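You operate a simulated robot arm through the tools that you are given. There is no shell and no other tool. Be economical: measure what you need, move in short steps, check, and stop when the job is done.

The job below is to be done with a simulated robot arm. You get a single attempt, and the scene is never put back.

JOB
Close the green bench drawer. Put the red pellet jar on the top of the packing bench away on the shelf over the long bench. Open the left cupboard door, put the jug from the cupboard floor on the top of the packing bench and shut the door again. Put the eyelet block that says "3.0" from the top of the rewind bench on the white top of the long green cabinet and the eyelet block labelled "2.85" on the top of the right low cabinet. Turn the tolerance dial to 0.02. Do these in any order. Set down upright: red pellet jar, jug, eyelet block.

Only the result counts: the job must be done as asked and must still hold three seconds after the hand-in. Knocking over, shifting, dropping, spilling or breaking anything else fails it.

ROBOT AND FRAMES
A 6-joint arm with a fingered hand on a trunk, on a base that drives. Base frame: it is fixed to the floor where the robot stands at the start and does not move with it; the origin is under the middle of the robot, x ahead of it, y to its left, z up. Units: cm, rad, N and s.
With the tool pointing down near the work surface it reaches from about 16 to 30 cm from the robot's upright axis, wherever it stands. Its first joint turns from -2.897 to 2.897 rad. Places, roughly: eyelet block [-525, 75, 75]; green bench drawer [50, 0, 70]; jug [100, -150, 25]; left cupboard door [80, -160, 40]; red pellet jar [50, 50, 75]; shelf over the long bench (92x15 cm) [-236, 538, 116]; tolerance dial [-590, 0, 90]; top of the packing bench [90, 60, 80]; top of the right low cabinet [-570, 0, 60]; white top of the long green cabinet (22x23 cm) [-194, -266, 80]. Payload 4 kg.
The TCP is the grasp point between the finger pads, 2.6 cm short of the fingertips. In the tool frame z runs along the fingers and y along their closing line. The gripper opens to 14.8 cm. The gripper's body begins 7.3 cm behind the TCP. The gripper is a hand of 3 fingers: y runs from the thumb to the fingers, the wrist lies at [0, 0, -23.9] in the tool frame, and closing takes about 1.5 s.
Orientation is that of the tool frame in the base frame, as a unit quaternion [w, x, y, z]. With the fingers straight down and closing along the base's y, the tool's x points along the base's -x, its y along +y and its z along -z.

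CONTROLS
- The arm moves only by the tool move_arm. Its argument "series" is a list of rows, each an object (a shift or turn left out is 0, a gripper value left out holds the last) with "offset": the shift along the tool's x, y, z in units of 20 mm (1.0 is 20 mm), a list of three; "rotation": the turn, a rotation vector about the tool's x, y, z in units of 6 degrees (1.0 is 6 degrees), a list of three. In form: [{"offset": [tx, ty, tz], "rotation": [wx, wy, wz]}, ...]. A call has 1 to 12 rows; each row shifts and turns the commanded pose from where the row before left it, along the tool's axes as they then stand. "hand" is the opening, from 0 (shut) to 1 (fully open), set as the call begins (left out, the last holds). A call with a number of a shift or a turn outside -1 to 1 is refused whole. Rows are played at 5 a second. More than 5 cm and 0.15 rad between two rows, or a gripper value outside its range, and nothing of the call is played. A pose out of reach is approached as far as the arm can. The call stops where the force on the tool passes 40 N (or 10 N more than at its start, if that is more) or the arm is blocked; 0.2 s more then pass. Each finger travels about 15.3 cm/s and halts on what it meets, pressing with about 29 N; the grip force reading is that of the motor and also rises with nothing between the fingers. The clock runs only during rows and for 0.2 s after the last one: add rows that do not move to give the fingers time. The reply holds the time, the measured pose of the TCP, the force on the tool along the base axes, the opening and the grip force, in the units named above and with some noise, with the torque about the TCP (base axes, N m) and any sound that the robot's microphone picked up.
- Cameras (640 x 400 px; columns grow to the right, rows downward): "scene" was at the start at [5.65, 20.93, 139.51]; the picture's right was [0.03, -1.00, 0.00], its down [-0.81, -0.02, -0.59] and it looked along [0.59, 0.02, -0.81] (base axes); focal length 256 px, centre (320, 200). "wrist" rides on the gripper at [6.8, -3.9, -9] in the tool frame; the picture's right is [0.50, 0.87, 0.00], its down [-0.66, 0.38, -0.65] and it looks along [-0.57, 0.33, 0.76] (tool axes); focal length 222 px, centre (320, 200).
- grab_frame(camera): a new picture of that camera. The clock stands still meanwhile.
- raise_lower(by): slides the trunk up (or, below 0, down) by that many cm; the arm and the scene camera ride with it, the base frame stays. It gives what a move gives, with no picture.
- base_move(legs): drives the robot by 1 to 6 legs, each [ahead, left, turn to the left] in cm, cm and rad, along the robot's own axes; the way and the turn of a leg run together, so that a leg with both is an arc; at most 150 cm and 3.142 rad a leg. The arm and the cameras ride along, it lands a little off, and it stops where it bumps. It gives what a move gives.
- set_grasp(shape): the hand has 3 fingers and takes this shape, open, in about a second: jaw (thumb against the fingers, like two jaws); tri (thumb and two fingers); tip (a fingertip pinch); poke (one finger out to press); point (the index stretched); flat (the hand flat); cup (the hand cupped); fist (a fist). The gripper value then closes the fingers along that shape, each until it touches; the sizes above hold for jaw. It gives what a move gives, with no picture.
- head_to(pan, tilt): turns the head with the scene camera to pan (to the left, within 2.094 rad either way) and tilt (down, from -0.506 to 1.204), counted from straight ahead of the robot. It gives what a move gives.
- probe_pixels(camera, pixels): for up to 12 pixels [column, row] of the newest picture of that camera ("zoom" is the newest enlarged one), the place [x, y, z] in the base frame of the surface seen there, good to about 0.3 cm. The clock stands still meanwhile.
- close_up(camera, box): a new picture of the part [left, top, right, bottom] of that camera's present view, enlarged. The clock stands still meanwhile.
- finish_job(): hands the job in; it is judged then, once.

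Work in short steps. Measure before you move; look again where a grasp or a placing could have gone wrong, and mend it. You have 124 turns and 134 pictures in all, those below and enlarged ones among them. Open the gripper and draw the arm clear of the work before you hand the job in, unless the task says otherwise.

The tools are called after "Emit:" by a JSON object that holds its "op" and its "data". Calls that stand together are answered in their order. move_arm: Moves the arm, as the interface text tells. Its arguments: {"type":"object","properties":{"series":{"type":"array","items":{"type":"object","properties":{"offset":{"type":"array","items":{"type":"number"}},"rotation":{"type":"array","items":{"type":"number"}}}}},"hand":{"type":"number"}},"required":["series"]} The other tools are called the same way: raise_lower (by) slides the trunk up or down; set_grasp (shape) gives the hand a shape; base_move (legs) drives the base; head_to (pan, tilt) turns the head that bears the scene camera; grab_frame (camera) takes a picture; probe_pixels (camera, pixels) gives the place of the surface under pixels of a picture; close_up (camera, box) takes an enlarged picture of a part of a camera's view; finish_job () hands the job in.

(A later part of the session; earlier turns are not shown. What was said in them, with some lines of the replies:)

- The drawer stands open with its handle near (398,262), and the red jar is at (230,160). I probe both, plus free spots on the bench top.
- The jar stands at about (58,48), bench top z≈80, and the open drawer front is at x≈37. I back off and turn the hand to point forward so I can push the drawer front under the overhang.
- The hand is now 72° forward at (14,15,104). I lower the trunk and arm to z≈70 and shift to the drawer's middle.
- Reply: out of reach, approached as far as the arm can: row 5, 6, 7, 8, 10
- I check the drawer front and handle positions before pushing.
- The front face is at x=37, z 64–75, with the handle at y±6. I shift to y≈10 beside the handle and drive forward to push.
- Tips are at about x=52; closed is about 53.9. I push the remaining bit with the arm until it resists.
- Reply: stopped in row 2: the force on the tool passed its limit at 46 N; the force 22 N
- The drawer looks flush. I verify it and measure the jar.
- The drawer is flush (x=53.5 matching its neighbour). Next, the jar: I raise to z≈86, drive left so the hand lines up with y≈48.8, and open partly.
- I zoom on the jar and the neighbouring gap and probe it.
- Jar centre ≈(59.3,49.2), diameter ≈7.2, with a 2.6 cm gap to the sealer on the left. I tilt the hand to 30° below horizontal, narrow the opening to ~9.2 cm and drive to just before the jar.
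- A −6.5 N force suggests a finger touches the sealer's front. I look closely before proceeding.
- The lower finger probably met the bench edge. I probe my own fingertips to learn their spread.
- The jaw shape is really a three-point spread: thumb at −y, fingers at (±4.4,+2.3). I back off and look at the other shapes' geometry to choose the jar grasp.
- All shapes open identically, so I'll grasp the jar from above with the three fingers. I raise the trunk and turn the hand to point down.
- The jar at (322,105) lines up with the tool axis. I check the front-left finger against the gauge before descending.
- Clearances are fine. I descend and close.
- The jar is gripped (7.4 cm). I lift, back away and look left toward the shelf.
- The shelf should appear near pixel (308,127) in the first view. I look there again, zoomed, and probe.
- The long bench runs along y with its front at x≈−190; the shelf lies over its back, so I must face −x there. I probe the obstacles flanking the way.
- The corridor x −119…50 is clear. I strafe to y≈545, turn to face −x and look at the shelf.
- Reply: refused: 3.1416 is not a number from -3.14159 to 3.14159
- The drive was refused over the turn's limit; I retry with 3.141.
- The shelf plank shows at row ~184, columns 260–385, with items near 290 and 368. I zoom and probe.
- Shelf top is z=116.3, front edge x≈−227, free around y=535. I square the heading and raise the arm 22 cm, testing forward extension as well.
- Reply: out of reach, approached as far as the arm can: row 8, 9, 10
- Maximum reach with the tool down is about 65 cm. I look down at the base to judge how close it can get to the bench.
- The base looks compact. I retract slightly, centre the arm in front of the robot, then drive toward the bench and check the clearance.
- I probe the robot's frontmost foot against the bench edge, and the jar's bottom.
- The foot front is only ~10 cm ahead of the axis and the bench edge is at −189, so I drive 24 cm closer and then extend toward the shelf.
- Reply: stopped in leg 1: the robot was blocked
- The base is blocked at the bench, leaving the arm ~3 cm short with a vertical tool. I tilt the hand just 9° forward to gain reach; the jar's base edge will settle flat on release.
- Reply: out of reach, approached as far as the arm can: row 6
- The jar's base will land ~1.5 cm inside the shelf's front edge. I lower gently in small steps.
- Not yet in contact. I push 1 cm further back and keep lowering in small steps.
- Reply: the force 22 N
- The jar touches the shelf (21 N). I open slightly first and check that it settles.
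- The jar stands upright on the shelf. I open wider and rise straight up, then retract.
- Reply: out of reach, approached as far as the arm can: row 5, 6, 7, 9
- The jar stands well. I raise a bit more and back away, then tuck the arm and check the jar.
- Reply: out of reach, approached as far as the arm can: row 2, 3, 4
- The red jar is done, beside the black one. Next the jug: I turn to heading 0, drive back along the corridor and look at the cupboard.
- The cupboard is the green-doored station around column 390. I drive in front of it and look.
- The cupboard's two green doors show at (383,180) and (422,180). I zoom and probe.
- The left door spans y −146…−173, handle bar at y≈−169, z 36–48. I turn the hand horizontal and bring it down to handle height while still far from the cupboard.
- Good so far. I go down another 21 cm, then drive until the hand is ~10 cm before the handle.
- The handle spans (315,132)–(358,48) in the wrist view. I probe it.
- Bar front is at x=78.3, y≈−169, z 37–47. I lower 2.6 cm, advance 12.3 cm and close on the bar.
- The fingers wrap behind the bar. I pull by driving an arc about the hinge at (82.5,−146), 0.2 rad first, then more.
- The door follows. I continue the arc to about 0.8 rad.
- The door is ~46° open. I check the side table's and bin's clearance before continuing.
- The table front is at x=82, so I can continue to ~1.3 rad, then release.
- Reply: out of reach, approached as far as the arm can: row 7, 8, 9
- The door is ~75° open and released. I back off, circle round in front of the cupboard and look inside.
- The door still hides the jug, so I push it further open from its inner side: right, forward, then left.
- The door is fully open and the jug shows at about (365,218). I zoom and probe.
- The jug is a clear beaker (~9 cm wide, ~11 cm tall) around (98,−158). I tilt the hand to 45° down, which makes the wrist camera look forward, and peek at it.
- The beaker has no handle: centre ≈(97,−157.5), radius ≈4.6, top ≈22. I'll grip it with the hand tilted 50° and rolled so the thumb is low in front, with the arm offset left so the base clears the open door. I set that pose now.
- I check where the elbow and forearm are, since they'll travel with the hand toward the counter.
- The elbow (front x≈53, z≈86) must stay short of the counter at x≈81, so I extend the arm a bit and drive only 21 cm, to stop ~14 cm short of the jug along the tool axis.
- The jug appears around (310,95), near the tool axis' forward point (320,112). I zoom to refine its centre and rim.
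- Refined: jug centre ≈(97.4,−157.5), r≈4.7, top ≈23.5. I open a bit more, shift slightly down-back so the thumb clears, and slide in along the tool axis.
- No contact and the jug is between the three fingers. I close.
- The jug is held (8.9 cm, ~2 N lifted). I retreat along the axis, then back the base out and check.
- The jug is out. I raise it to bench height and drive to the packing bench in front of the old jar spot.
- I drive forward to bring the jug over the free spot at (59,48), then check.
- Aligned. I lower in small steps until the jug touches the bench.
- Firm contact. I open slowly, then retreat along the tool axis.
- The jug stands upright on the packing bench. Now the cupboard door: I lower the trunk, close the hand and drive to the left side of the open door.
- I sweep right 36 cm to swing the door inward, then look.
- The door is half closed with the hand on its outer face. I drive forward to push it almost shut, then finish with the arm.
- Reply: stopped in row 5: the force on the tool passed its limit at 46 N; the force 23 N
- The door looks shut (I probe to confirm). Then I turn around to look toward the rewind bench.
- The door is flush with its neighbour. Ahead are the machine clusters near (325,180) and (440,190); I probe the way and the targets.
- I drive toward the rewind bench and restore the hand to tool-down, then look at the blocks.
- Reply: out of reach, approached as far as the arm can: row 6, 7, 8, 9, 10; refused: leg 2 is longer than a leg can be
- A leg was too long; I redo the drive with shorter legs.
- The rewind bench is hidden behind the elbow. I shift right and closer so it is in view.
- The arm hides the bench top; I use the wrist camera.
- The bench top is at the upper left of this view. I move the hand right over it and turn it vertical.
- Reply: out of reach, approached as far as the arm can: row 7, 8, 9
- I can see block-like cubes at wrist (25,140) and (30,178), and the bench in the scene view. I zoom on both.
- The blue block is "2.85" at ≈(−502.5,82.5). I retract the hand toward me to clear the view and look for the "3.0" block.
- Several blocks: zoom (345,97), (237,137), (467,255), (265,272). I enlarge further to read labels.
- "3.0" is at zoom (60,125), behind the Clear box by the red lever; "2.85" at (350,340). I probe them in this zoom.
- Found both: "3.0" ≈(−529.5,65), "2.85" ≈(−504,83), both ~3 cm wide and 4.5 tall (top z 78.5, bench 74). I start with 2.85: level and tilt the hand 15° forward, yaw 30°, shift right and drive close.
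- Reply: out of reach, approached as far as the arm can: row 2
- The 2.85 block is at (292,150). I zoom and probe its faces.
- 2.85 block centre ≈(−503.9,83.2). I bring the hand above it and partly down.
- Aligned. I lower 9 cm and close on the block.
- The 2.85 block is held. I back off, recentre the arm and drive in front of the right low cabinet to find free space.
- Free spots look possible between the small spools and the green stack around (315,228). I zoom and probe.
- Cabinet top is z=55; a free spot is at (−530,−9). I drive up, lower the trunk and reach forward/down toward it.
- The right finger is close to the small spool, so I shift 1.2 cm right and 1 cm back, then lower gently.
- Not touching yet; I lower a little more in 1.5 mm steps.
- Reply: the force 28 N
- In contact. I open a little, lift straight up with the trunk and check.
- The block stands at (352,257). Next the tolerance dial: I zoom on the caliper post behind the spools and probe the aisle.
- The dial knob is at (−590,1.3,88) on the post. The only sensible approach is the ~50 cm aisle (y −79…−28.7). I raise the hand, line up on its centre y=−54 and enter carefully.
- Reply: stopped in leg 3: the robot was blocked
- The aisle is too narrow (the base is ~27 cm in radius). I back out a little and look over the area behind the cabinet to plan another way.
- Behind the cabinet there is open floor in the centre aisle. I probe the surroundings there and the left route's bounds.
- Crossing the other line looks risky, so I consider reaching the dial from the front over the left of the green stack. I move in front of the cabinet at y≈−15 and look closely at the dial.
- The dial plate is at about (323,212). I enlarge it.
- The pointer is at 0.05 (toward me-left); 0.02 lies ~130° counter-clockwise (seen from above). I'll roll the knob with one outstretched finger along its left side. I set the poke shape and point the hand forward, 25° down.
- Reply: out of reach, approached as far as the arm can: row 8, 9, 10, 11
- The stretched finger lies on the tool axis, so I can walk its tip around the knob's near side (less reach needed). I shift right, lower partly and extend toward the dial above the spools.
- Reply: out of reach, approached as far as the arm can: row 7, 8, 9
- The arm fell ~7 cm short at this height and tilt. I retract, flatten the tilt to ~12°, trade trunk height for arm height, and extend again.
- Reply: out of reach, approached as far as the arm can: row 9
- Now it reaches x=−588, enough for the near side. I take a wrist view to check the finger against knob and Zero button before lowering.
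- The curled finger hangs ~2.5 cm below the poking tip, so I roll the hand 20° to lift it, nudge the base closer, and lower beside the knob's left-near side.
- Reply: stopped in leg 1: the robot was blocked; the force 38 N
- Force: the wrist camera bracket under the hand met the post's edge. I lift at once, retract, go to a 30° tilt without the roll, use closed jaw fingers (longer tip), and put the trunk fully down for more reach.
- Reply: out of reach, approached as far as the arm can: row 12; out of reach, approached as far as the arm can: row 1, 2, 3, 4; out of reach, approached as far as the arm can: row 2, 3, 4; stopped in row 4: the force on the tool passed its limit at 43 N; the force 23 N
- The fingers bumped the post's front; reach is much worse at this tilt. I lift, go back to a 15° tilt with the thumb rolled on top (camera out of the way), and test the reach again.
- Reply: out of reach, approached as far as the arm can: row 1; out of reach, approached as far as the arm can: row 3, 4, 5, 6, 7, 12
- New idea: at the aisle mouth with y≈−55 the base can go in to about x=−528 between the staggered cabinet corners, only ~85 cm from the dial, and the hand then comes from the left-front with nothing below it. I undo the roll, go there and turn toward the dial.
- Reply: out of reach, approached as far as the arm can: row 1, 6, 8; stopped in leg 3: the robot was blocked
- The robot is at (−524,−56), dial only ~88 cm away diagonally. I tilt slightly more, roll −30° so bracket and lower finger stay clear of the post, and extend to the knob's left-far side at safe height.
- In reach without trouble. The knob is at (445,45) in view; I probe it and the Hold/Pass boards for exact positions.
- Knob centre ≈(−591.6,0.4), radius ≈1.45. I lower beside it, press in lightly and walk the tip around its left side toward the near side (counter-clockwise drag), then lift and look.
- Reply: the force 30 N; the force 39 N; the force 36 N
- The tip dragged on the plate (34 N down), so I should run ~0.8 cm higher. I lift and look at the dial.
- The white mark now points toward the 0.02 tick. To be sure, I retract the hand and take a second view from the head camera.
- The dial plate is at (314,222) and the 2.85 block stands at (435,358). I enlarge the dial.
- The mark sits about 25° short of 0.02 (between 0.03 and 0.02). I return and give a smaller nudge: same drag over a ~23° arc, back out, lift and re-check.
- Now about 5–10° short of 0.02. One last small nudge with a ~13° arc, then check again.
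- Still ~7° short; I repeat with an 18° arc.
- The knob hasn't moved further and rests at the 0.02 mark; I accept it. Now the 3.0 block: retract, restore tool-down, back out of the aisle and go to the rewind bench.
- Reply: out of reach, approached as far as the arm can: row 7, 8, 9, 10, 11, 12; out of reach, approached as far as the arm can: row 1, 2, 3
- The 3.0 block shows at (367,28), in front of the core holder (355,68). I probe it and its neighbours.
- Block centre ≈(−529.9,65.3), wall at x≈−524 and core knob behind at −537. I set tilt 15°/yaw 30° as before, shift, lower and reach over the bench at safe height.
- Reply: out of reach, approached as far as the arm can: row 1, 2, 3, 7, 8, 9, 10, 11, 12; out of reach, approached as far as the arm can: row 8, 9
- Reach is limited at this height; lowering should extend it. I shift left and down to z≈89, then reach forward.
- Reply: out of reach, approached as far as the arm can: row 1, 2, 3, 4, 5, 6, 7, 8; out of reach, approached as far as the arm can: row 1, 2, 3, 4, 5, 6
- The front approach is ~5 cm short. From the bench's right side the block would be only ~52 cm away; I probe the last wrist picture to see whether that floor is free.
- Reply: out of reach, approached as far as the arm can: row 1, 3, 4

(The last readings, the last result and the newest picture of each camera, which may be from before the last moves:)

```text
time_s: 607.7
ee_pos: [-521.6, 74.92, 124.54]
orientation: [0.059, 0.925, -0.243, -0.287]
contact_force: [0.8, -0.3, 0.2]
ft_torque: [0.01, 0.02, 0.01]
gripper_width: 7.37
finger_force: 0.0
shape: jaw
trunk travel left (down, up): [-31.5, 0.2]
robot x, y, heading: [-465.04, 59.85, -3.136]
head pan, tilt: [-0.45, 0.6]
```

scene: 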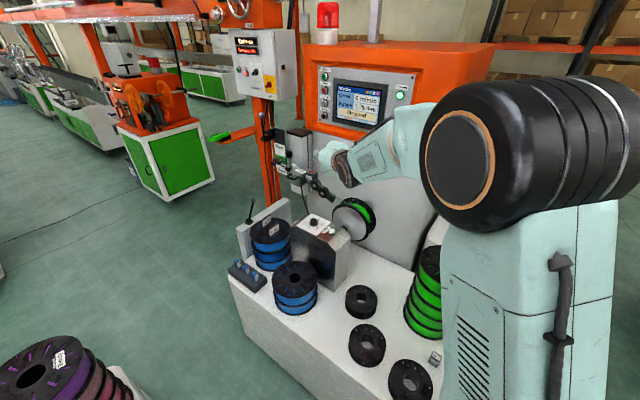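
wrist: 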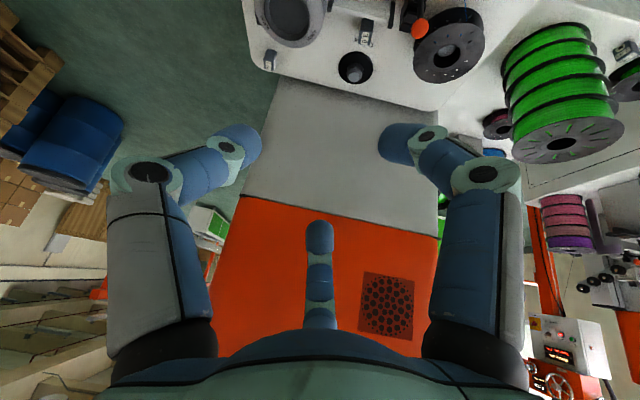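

The right side is free but only slightly nearer. I suspect wrist winding limits the reach, so I unwind the yaw, reduce the tilt, and use a mid trunk height (like the successful 2.85 placing), then test the reach.

Emit:
{"op": "move_arm", "data": {"series": [{"offset": [0, 0, -1], "rotation": [0, 0, -1]}, {"offset": [0, 0, -1], "rotation": [0, 0, -1]}, {"offset": [0, 0, -1], "rotation": [0, 0, -1]}, {"offset": [0, 0, -1], "rotation": [0, 0, -1]}, {"offset": [1, 0, 0], "rotation": [0, 0, -1]}, {"offset": [1, 0, 0]}, {"offset": [1, 0, 0]}, {"offset": [1, 0, 0]}, {"offset": [1, 0, 0.3]}, {"offset": [0, 0, 1]}, {"offset": [0, 0, 1]}, {"offset": [0, 0, 1]}]}}

Emit:
{"op": "move_arm", "data": {"series": [{"offset": [0, 0, 1]}, {"offset": [0, 0, 1]}, {"offset": [0, 0, 1]}, {"offset": [0, 0, 1], "rotation": [0, 0.9, 0]}, {"offset": [0, 0, 1], "rotation": [0, 0.9, 0]}, {"offset": [0, 0, 1], "rotation": [0, 0.9, 0]}]}}

```text
time_s: 610.3
ee_pos: [-512.74, 74.77, 119.86]
orientation: [-0.017, 0.957, 0.004, -0.291]
contact_force: [-0.1, -0.5, 0.7]
ft_torque: [0.01, -0.03, 0.03]
gripper_width: 7.39
finger_force: 0.1
shape: jaw
trunk travel left (down, up): [-31.5, 0.2]
robot x, y, heading: [-465.14, 59.82, -3.134]
head pan, tilt: [-0.45, 0.6]
```

```text
time_s: 611.7
ee_pos: [-517.3, 76.96, 107.95]
orientation: [0.004, 0.986, 0.006, -0.17]
contact_force: [-0.1, 1.1, -0.7]
ft_torque: [-0.01, 0.0, -0.01]
gripper_width: 7.39
finger_force: 0.0
shape: jaw
out of reach, approached as far as the arm can: row 5, 6
trunk travel left (down, up): [-31.5, 0.2]
robot x, y, heading: [-465.32, 59.8, -3.136]
head pan, tilt: [-0.45, 0.6]
```

Yaw unwound, tilt ~20°. I go left and down at high trunk, then forward, to test.

Emit:
{"op": "move_arm", "data": {"series": [{"offset": [0.268, 0.585, 0.754]}, {"offset": [0.268, 0.585, 0.754]}, {"offset": [0.268, 0.585, 0.754]}, {"offset": [0.268, 0.585, 0.754]}, {"offset": [0.268, 0.585, 0.754]}, {"offset": [0.268, 0.585, 0.754]}, {"offset": [0.268, 0.585, 0.754]}, {"offset": [0.268, 0.585, 0.754]}, {"offset": [0.268, 0.585, 0.754]}]}}

Emit:
{"op": "move_arm", "data": {"series": [{"offset": [-0.848, 0, 0.3]}, {"offset": [-0.848, 0, 0.3]}, {"offset": [-0.848, 0, 0.3]}, {"offset": [-0.848, 0, 0.3]}, {"offset": [-0.848, 0, 0.3]}, {"offset": [-0.848, 0, 0.3]}, {"offset": [-0.848, 0, 0.3]}]}}

```text
time_s: 613.7
ee_pos: [-517.02, 66.36, 93.6]
orientation: [0.002, 0.986, 0.005, -0.169]
contact_force: [0.3, 0.5, -0.7]
ft_torque: [0.01, -0.01, -0.01]
gripper_width: 7.4
finger_force: 0.1
shape: jaw
trunk travel left (down, up): [-31.5, 0.2]
robot x, y, heading: [-465.11, 59.91, -3.136]
head pan, tilt: [-0.45, 0.6]
```

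```text
time_s: 615.3
ee_pos: [-527.14, 68.25, 92.15]
orientation: [0.013, 0.984, 0.008, -0.175]
contact_force: [-0.2, -0.8, 0.0]
ft_torque: [0.0, 0.0, 0.01]
gripper_width: 7.4
finger_force: 0.1
shape: jaw
out of reach, approached as far as the arm can: row 4, 5, 6, 7
trunk travel left (down, up): [-31.5, 0.2]
robot x, y, heading: [-464.94, 59.81, -3.136]
head pan, tilt: [-0.45, 0.6]
```

Only ~3 cm short from the front. From the bench's right side (robot at ≈(−521.5,124)) the present arm pose would be right above the block, so I lift and drive around there.

Emit:
{"op": "move_arm", "data": {"hand": 0.42, "series": [{"offset": [0, 0, -1]}, {"offset": [0, 0, -1]}, {"offset": [0, 0, -1]}, {"offset": [0, 0, -1]}]}}

Emit:
{"op": "base_move", "data": {"legs": [[-8, 0, 0], [0, -75, 0], [64.5, 0, 0], [0, 0, 1.5708], [9, 0, 0]]}}

Emit:
{"op": "grab_frame", "data": {"camera": "wrist"}}

```text
time_s: 616.3
ee_pos: [-522.56, 69.91, 98.27]
orientation: [0.01, 0.985, 0.007, -0.174]
contact_force: [-0.4, -0.4, 0.1]
ft_torque: [0.03, -0.02, 0.02]
gripper_width: 6.26
finger_force: 0.0
shape: jaw
out of reach, approached as far as the arm can: row 1, 2, 3, 4
trunk travel left (down, up): [-31.5, 0.2]
robot x, y, heading: [-465.23, 59.86, -3.137]
head pan, tilt: [-0.45, 0.6]
```

```text
time_s: 629.5
ee_pos: [-564.87, 94.95, 98.24]
orientation: [0.084, 0.88, 0.444, -0.149]
contact_force: [0.7, 22.0, 2.4]
ft_torque: [-1.05, -0.01, -0.06]
gripper_width: 5.77
finger_force: 0.0
shape: jaw
trunk travel left (down, up): [-31.5, 0.2]
robot x, y, heading: [-522.62, 134.07, -2.198]
head pan, tilt: [-0.45, 0.6]
stopped in leg 4: the force on the tool passed its limit at 55 N (the readings are from after the stop); the commanded pose is now the measured one
```

```text
3 pictures are left
```

wrist: 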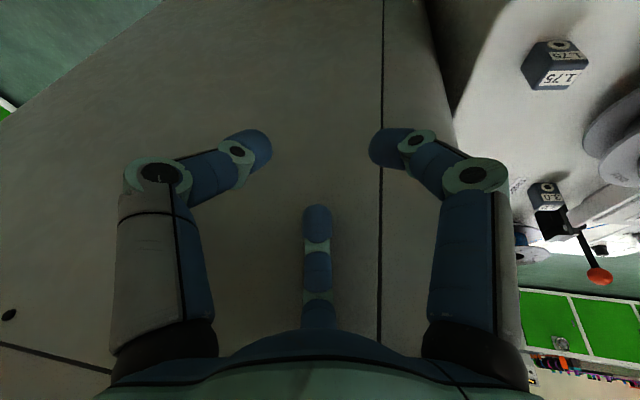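

The hand brushed the tower's side panel while turning. I back away, finish the turn clear of it, and come in toward the block (seen at (548,200)).

Emit:
{"op": "base_move", "data": {"legs": [[-20, 0, 0], [0, 0, 0.627], [0, -7.7, 0], [26.5, 0, 0]]}}

```text
time_s: 635.2
ee_pos: [-529.16, 67.17, 98.05]
orientation: [0.126, 0.699, 0.694, -0.115]
contact_force: [0.2, 0.2, 0.1]
ft_torque: [0.02, 0.02, 0.02]
gripper_width: 6.19
finger_force: 0.1
shape: jaw
trunk travel left (down, up): [-31.5, 0.2]
robot x, y, heading: [-518.4, 124.39, -1.573]
head pan, tilt: [-0.45, 0.6]
```

Now at (−529.2,67.2). I shift to (−529.9,65.3), lower to z≈77.8, close and lift.

Emit:
{"op": "move_arm", "data": {"series": [{"offset": [-0.44, -0.185, 0.155]}, {"offset": [-0.44, -0.185, 0.155]}]}}

Emit:
{"op": "raise_lower", "data": {"by": -20.2}}

Emit:
{"op": "move_arm", "data": {"hand": 0, "series": [{}, {}, {}, {}, {}, {}, {}]}}

Emit:
{"op": "raise_lower", "data": {"by": 20}}

Emit:
{"op": "grab_frame", "data": {"camera": "wrist"}}

```text
time_s: 635.9
ee_pos: [-529.98, 65.25, 98.11]
orientation: [0.13, 0.698, 0.695, -0.115]
contact_force: [0.0, 0.6, -0.8]
ft_torque: [-0.01, -0.01, 0.01]
gripper_width: 6.21
finger_force: 0.1
shape: jaw
trunk travel left (down, up): [-31.5, 0.2]
robot x, y, heading: [-518.14, 124.72, -1.567]
head pan, tilt: [-0.45, 0.6]
```

```text
time_s: 638.0
ee_pos: [-529.92, 65.22, 78.01]
orientation: [0.127, 0.698, 0.695, -0.116]
contact_force: [-0.5, 0.1, -0.6]
ft_torque: [0.0, 0.01, -0.03]
gripper_width: 6.22
finger_force: 0.1
shape: jaw
trunk travel left (down, up): [-11.3, 20.4]
robot x, y, heading: [-518.4, 123.9, -1.57]
head pan, tilt: [-0.45, 0.6]
```

```text
time_s: 639.6
ee_pos: [-529.84, 65.27, 77.91]
orientation: [0.127, 0.698, 0.696, -0.115]
contact_force: [-0.3, 1.1, 3.3]
ft_torque: [0.04, 0.04, 0.03]
gripper_width: 3.38
finger_force: 29.0
shape: jaw
trunk travel left (down, up): [-11.3, 20.4]
robot x, y, heading: [-518.42, 123.95, -1.573]
head pan, tilt: [-0.45, 0.6]
```

```text
time_s: 641.8
ee_pos: [-529.99, 65.3, 97.86]
orientation: [0.131, 0.697, 0.696, -0.115]
contact_force: [0.1, 0.8, -0.5]
ft_torque: [-0.04, 0.03, -0.02]
gripper_width: 3.36
finger_force: 28.8
shape: jaw
trunk travel left (down, up): [-31.3, 0.4]
robot x, y, heading: [-518.32, 124.38, -1.574]
head pan, tilt: [-0.45, 0.6]
```

```text
2 pictures are left
```

wrist: 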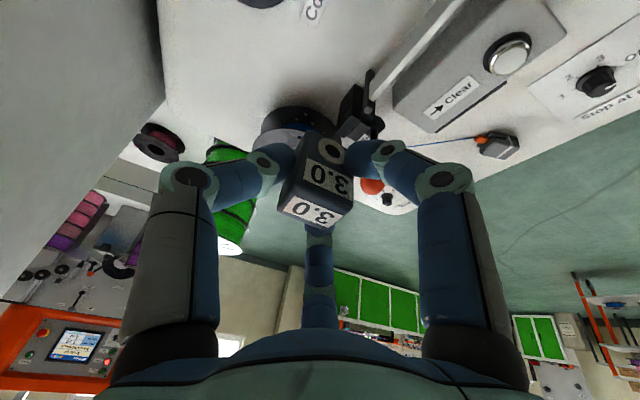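

The 3.0 block is held. I drive to the long green cabinet: back off, pass the bench front, then diagonally to x≈−181, stopping short of the cabinet.

Emit:
{"op": "base_move", "data": {"legs": [[-9, 0, 0], [0, 63, 0], [140, 0, 0], [110, 90, 0], [40, 140, 0], [0, 43.6, 0]]}}

```text
time_s: 678.8
ee_pos: [-192.16, -211.57, 97.86]
orientation: [0.13, 0.695, 0.698, -0.114]
contact_force: [0.7, -0.3, -0.8]
ft_torque: [-0.03, -0.02, -0.03]
gripper_width: 3.33
finger_force: 29.1
shape: jaw
trunk travel left (down, up): [-31.3, 0.4]
robot x, y, heading: [-180.51, -152.81, -1.563]
head pan, tilt: [-0.45, 0.6]
```

Aligned at x≈−192. I drive in over the white top and take a look before lowering.

Emit:
{"op": "base_move", "data": {"legs": [[51, -1.8, -0.008]]}}

Emit:
{"op": "grab_frame", "data": {"camera": "wrist"}}

Emit:
{"op": "probe_pixels", "data": {"camera": "wrist", "pixels": [[320, 60], [260, 60], [390, 60], [320, 20], [230, 100], [430, 90], [320, 110], [280, 100], [200, 60], [450, 50], [380, 110], [240, 30]]}}

```text
time_s: 681.8
ee_pos: [-194.33, -262.81, 97.82]
orientation: [0.13, 0.697, 0.695, -0.115]
contact_force: [-0.3, -0.1, -0.8]
ft_torque: [0.0, -0.01, 0.01]
gripper_width: 3.31
finger_force: 28.6
shape: jaw
trunk travel left (down, up): [-31.3, 0.4]
robot x, y, heading: [-182.39, -204.48, -1.57]
head pan, tilt: [-0.45, 0.6]
```

```text
1 pictures are left
```

wrist: 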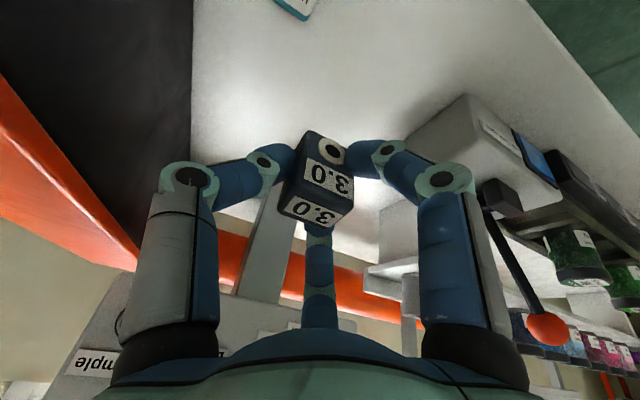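

```text
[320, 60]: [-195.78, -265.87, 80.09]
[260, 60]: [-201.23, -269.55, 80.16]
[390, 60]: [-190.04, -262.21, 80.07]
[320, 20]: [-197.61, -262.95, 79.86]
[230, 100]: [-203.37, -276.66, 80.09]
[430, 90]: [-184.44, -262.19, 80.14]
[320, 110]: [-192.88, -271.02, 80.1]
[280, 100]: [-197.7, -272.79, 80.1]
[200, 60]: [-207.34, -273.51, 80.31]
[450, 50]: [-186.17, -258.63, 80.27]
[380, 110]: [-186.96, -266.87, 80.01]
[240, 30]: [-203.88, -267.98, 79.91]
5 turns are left
```

The spot at (−194,−263) is free, z=80.1. I lower with the trunk and then gently with the arm until contact.

Emit:
{"op": "raise_lower", "data": {"by": -13}}

Emit:
{"op": "move_arm", "data": {"series": [{"offset": [0.034, 0, 0.094]}, {"offset": [0.034, 0, 0.094]}, {"offset": [0.034, 0, 0.094]}, {}]}}

Emit:
{"op": "move_arm", "data": {"series": [{"offset": [0.025, 0, 0.07]}, {"offset": [0.025, 0, 0.07]}, {}]}}

Emit:
{"op": "move_arm", "data": {"series": [{"offset": [0.025, 0, 0.07]}, {"offset": [0.017, 0, 0.047]}, {}]}}

```text
time_s: 683.4
ee_pos: [-194.32, -262.88, 84.88]
orientation: [0.13, 0.697, 0.695, -0.115]
contact_force: [0.7, -0.6, -0.7]
ft_torque: [-0.01, 0.06, -0.01]
gripper_width: 3.35
finger_force: 29.1
shape: jaw
trunk travel left (down, up): [-18.3, 13.4]
robot x, y, heading: [-182.53, -203.78, -1.572]
head pan, tilt: [-0.45, 0.6]
```

```text
time_s: 684.4
ee_pos: [-194.26, -262.86, 84.24]
orientation: [0.129, 0.697, 0.696, -0.115]
contact_force: [0.3, -0.9, -1.1]
ft_torque: [0.02, 0.01, -0.04]
gripper_width: 3.33
finger_force: 29.3
shape: jaw
trunk travel left (down, up): [-18.3, 13.4]
robot x, y, heading: [-182.39, -203.74, -1.575]
head pan, tilt: [-0.45, 0.6]
```

```text
time_s: 685.2
ee_pos: [-194.27, -262.99, 83.88]
orientation: [0.129, 0.697, 0.696, -0.114]
contact_force: [0.0, 0.1, -0.5]
ft_torque: [0.03, -0.01, 0.01]
gripper_width: 3.32
finger_force: 29.3
shape: jaw
trunk travel left (down, up): [-18.3, 13.4]
robot x, y, heading: [-182.8, -203.96, -1.574]
head pan, tilt: [-0.45, 0.6]
```

```text
time_s: 686.0
ee_pos: [-194.32, -262.91, 83.88]
orientation: [0.131, 0.698, 0.695, -0.116]
contact_force: [-0.8, -0.7, 13.4]
ft_torque: [0.09, -0.01, 0.04]
gripper_width: 3.35
finger_force: 28.4
shape: jaw
trunk travel left (down, up): [-18.3, 13.4]
robot x, y, heading: [-182.45, -204.02, -1.571]
head pan, tilt: [-0.45, 0.6]
4 turns are left
```

The block rests on the top (13 N). I press a hair, open, lift straight up and back away, then take the last look.

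Emit:
{"op": "move_arm", "data": {"hand": 0.36, "series": [{}, {}, {}, {}, {}]}}

Emit:
{"op": "raise_lower", "data": {"by": 13}}

Emit:
{"op": "grab_frame", "data": {"camera": "wrist"}}

Emit:
{"op": "base_move", "data": {"legs": [[-45, 0, 0]]}}

```text
time_s: 687.2
ee_pos: [-194.38, -262.91, 83.72]
orientation: [0.129, 0.697, 0.696, -0.115]
contact_force: [-0.8, 0.0, 0.0]
ft_torque: [0.03, 0.0, 0.0]
gripper_width: 5.29
finger_force: 0.0
shape: jaw
trunk travel left (down, up): [-18.3, 13.4]
robot x, y, heading: [-182.53, -203.91, -1.578]
head pan, tilt: [-0.45, 0.6]
```

```text
time_s: 688.8
ee_pos: [-194.31, -262.86, 96.72]
orientation: [0.13, 0.697, 0.696, -0.114]
contact_force: [0.4, -0.1, -0.9]
ft_torque: [0.0, -0.01, 0.04]
gripper_width: 5.3
finger_force: 0.1
shape: jaw
trunk travel left (down, up): [-31.3, 0.4]
robot x, y, heading: [-182.62, -203.73, -1.576]
head pan, tilt: [-0.45, 0.6]
```

```text
0 pictures are left
```

wrist: 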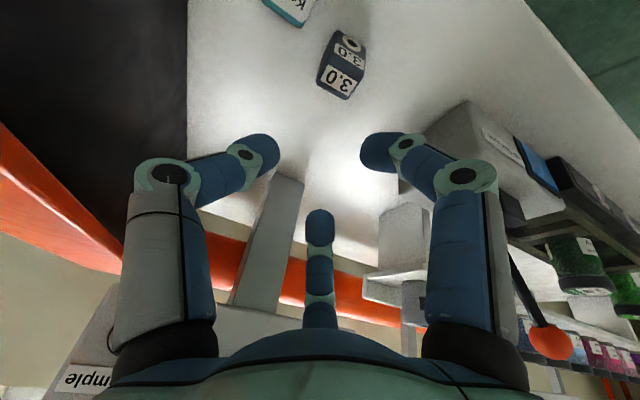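

```text
time_s: 691.5
ee_pos: [-194.19, -218.51, 96.81]
orientation: [0.129, 0.697, 0.696, -0.114]
contact_force: [-1.0, -0.6, 0.5]
ft_torque: [-0.03, -0.02, 0.04]
gripper_width: 5.32
finger_force: 0.0
shape: jaw
trunk travel left (down, up): [-31.3, 0.4]
robot x, y, heading: [-182.48, -159.62, -1.572]
head pan, tilt: [-0.45, 0.6]
3 turns are left
```

The 3.0 block stands upright on the white top and the arm is clear with the hand open, so I hand the job in.

Emit:
{"op": "finish_job", "data": {}}

```text
The job is handed in.
```

I handed the job in with every part done, but I am not certain the tolerance dial is exactly on 0.02: the mark rests at 0.02 by eye, possibly about 7° short. My last nudge did not move the dial any further.

- **Drawer:** the green bench drawer is closed and flush.
- **Red pellet jar:** it stands upright on the shelf over the long bench, beside the black jar.
- **Jug and door:** the jug stands upright on the packing bench top, and the left cupboard door is shut.
- **Eyelet blocks:** "3.0" stands on the white top of the long green cabinet. "2.85" stands on the right low cabinet.
- **Bumps:** the robot or hand touched a few fixed things:
  - the long bench
  - the right low cabinet
  - the post that carries the dial
  - the side panel of the tower behind the rewind bench

  Nothing moved in the pictures I took afterwards. I took none of the tower panel itself.
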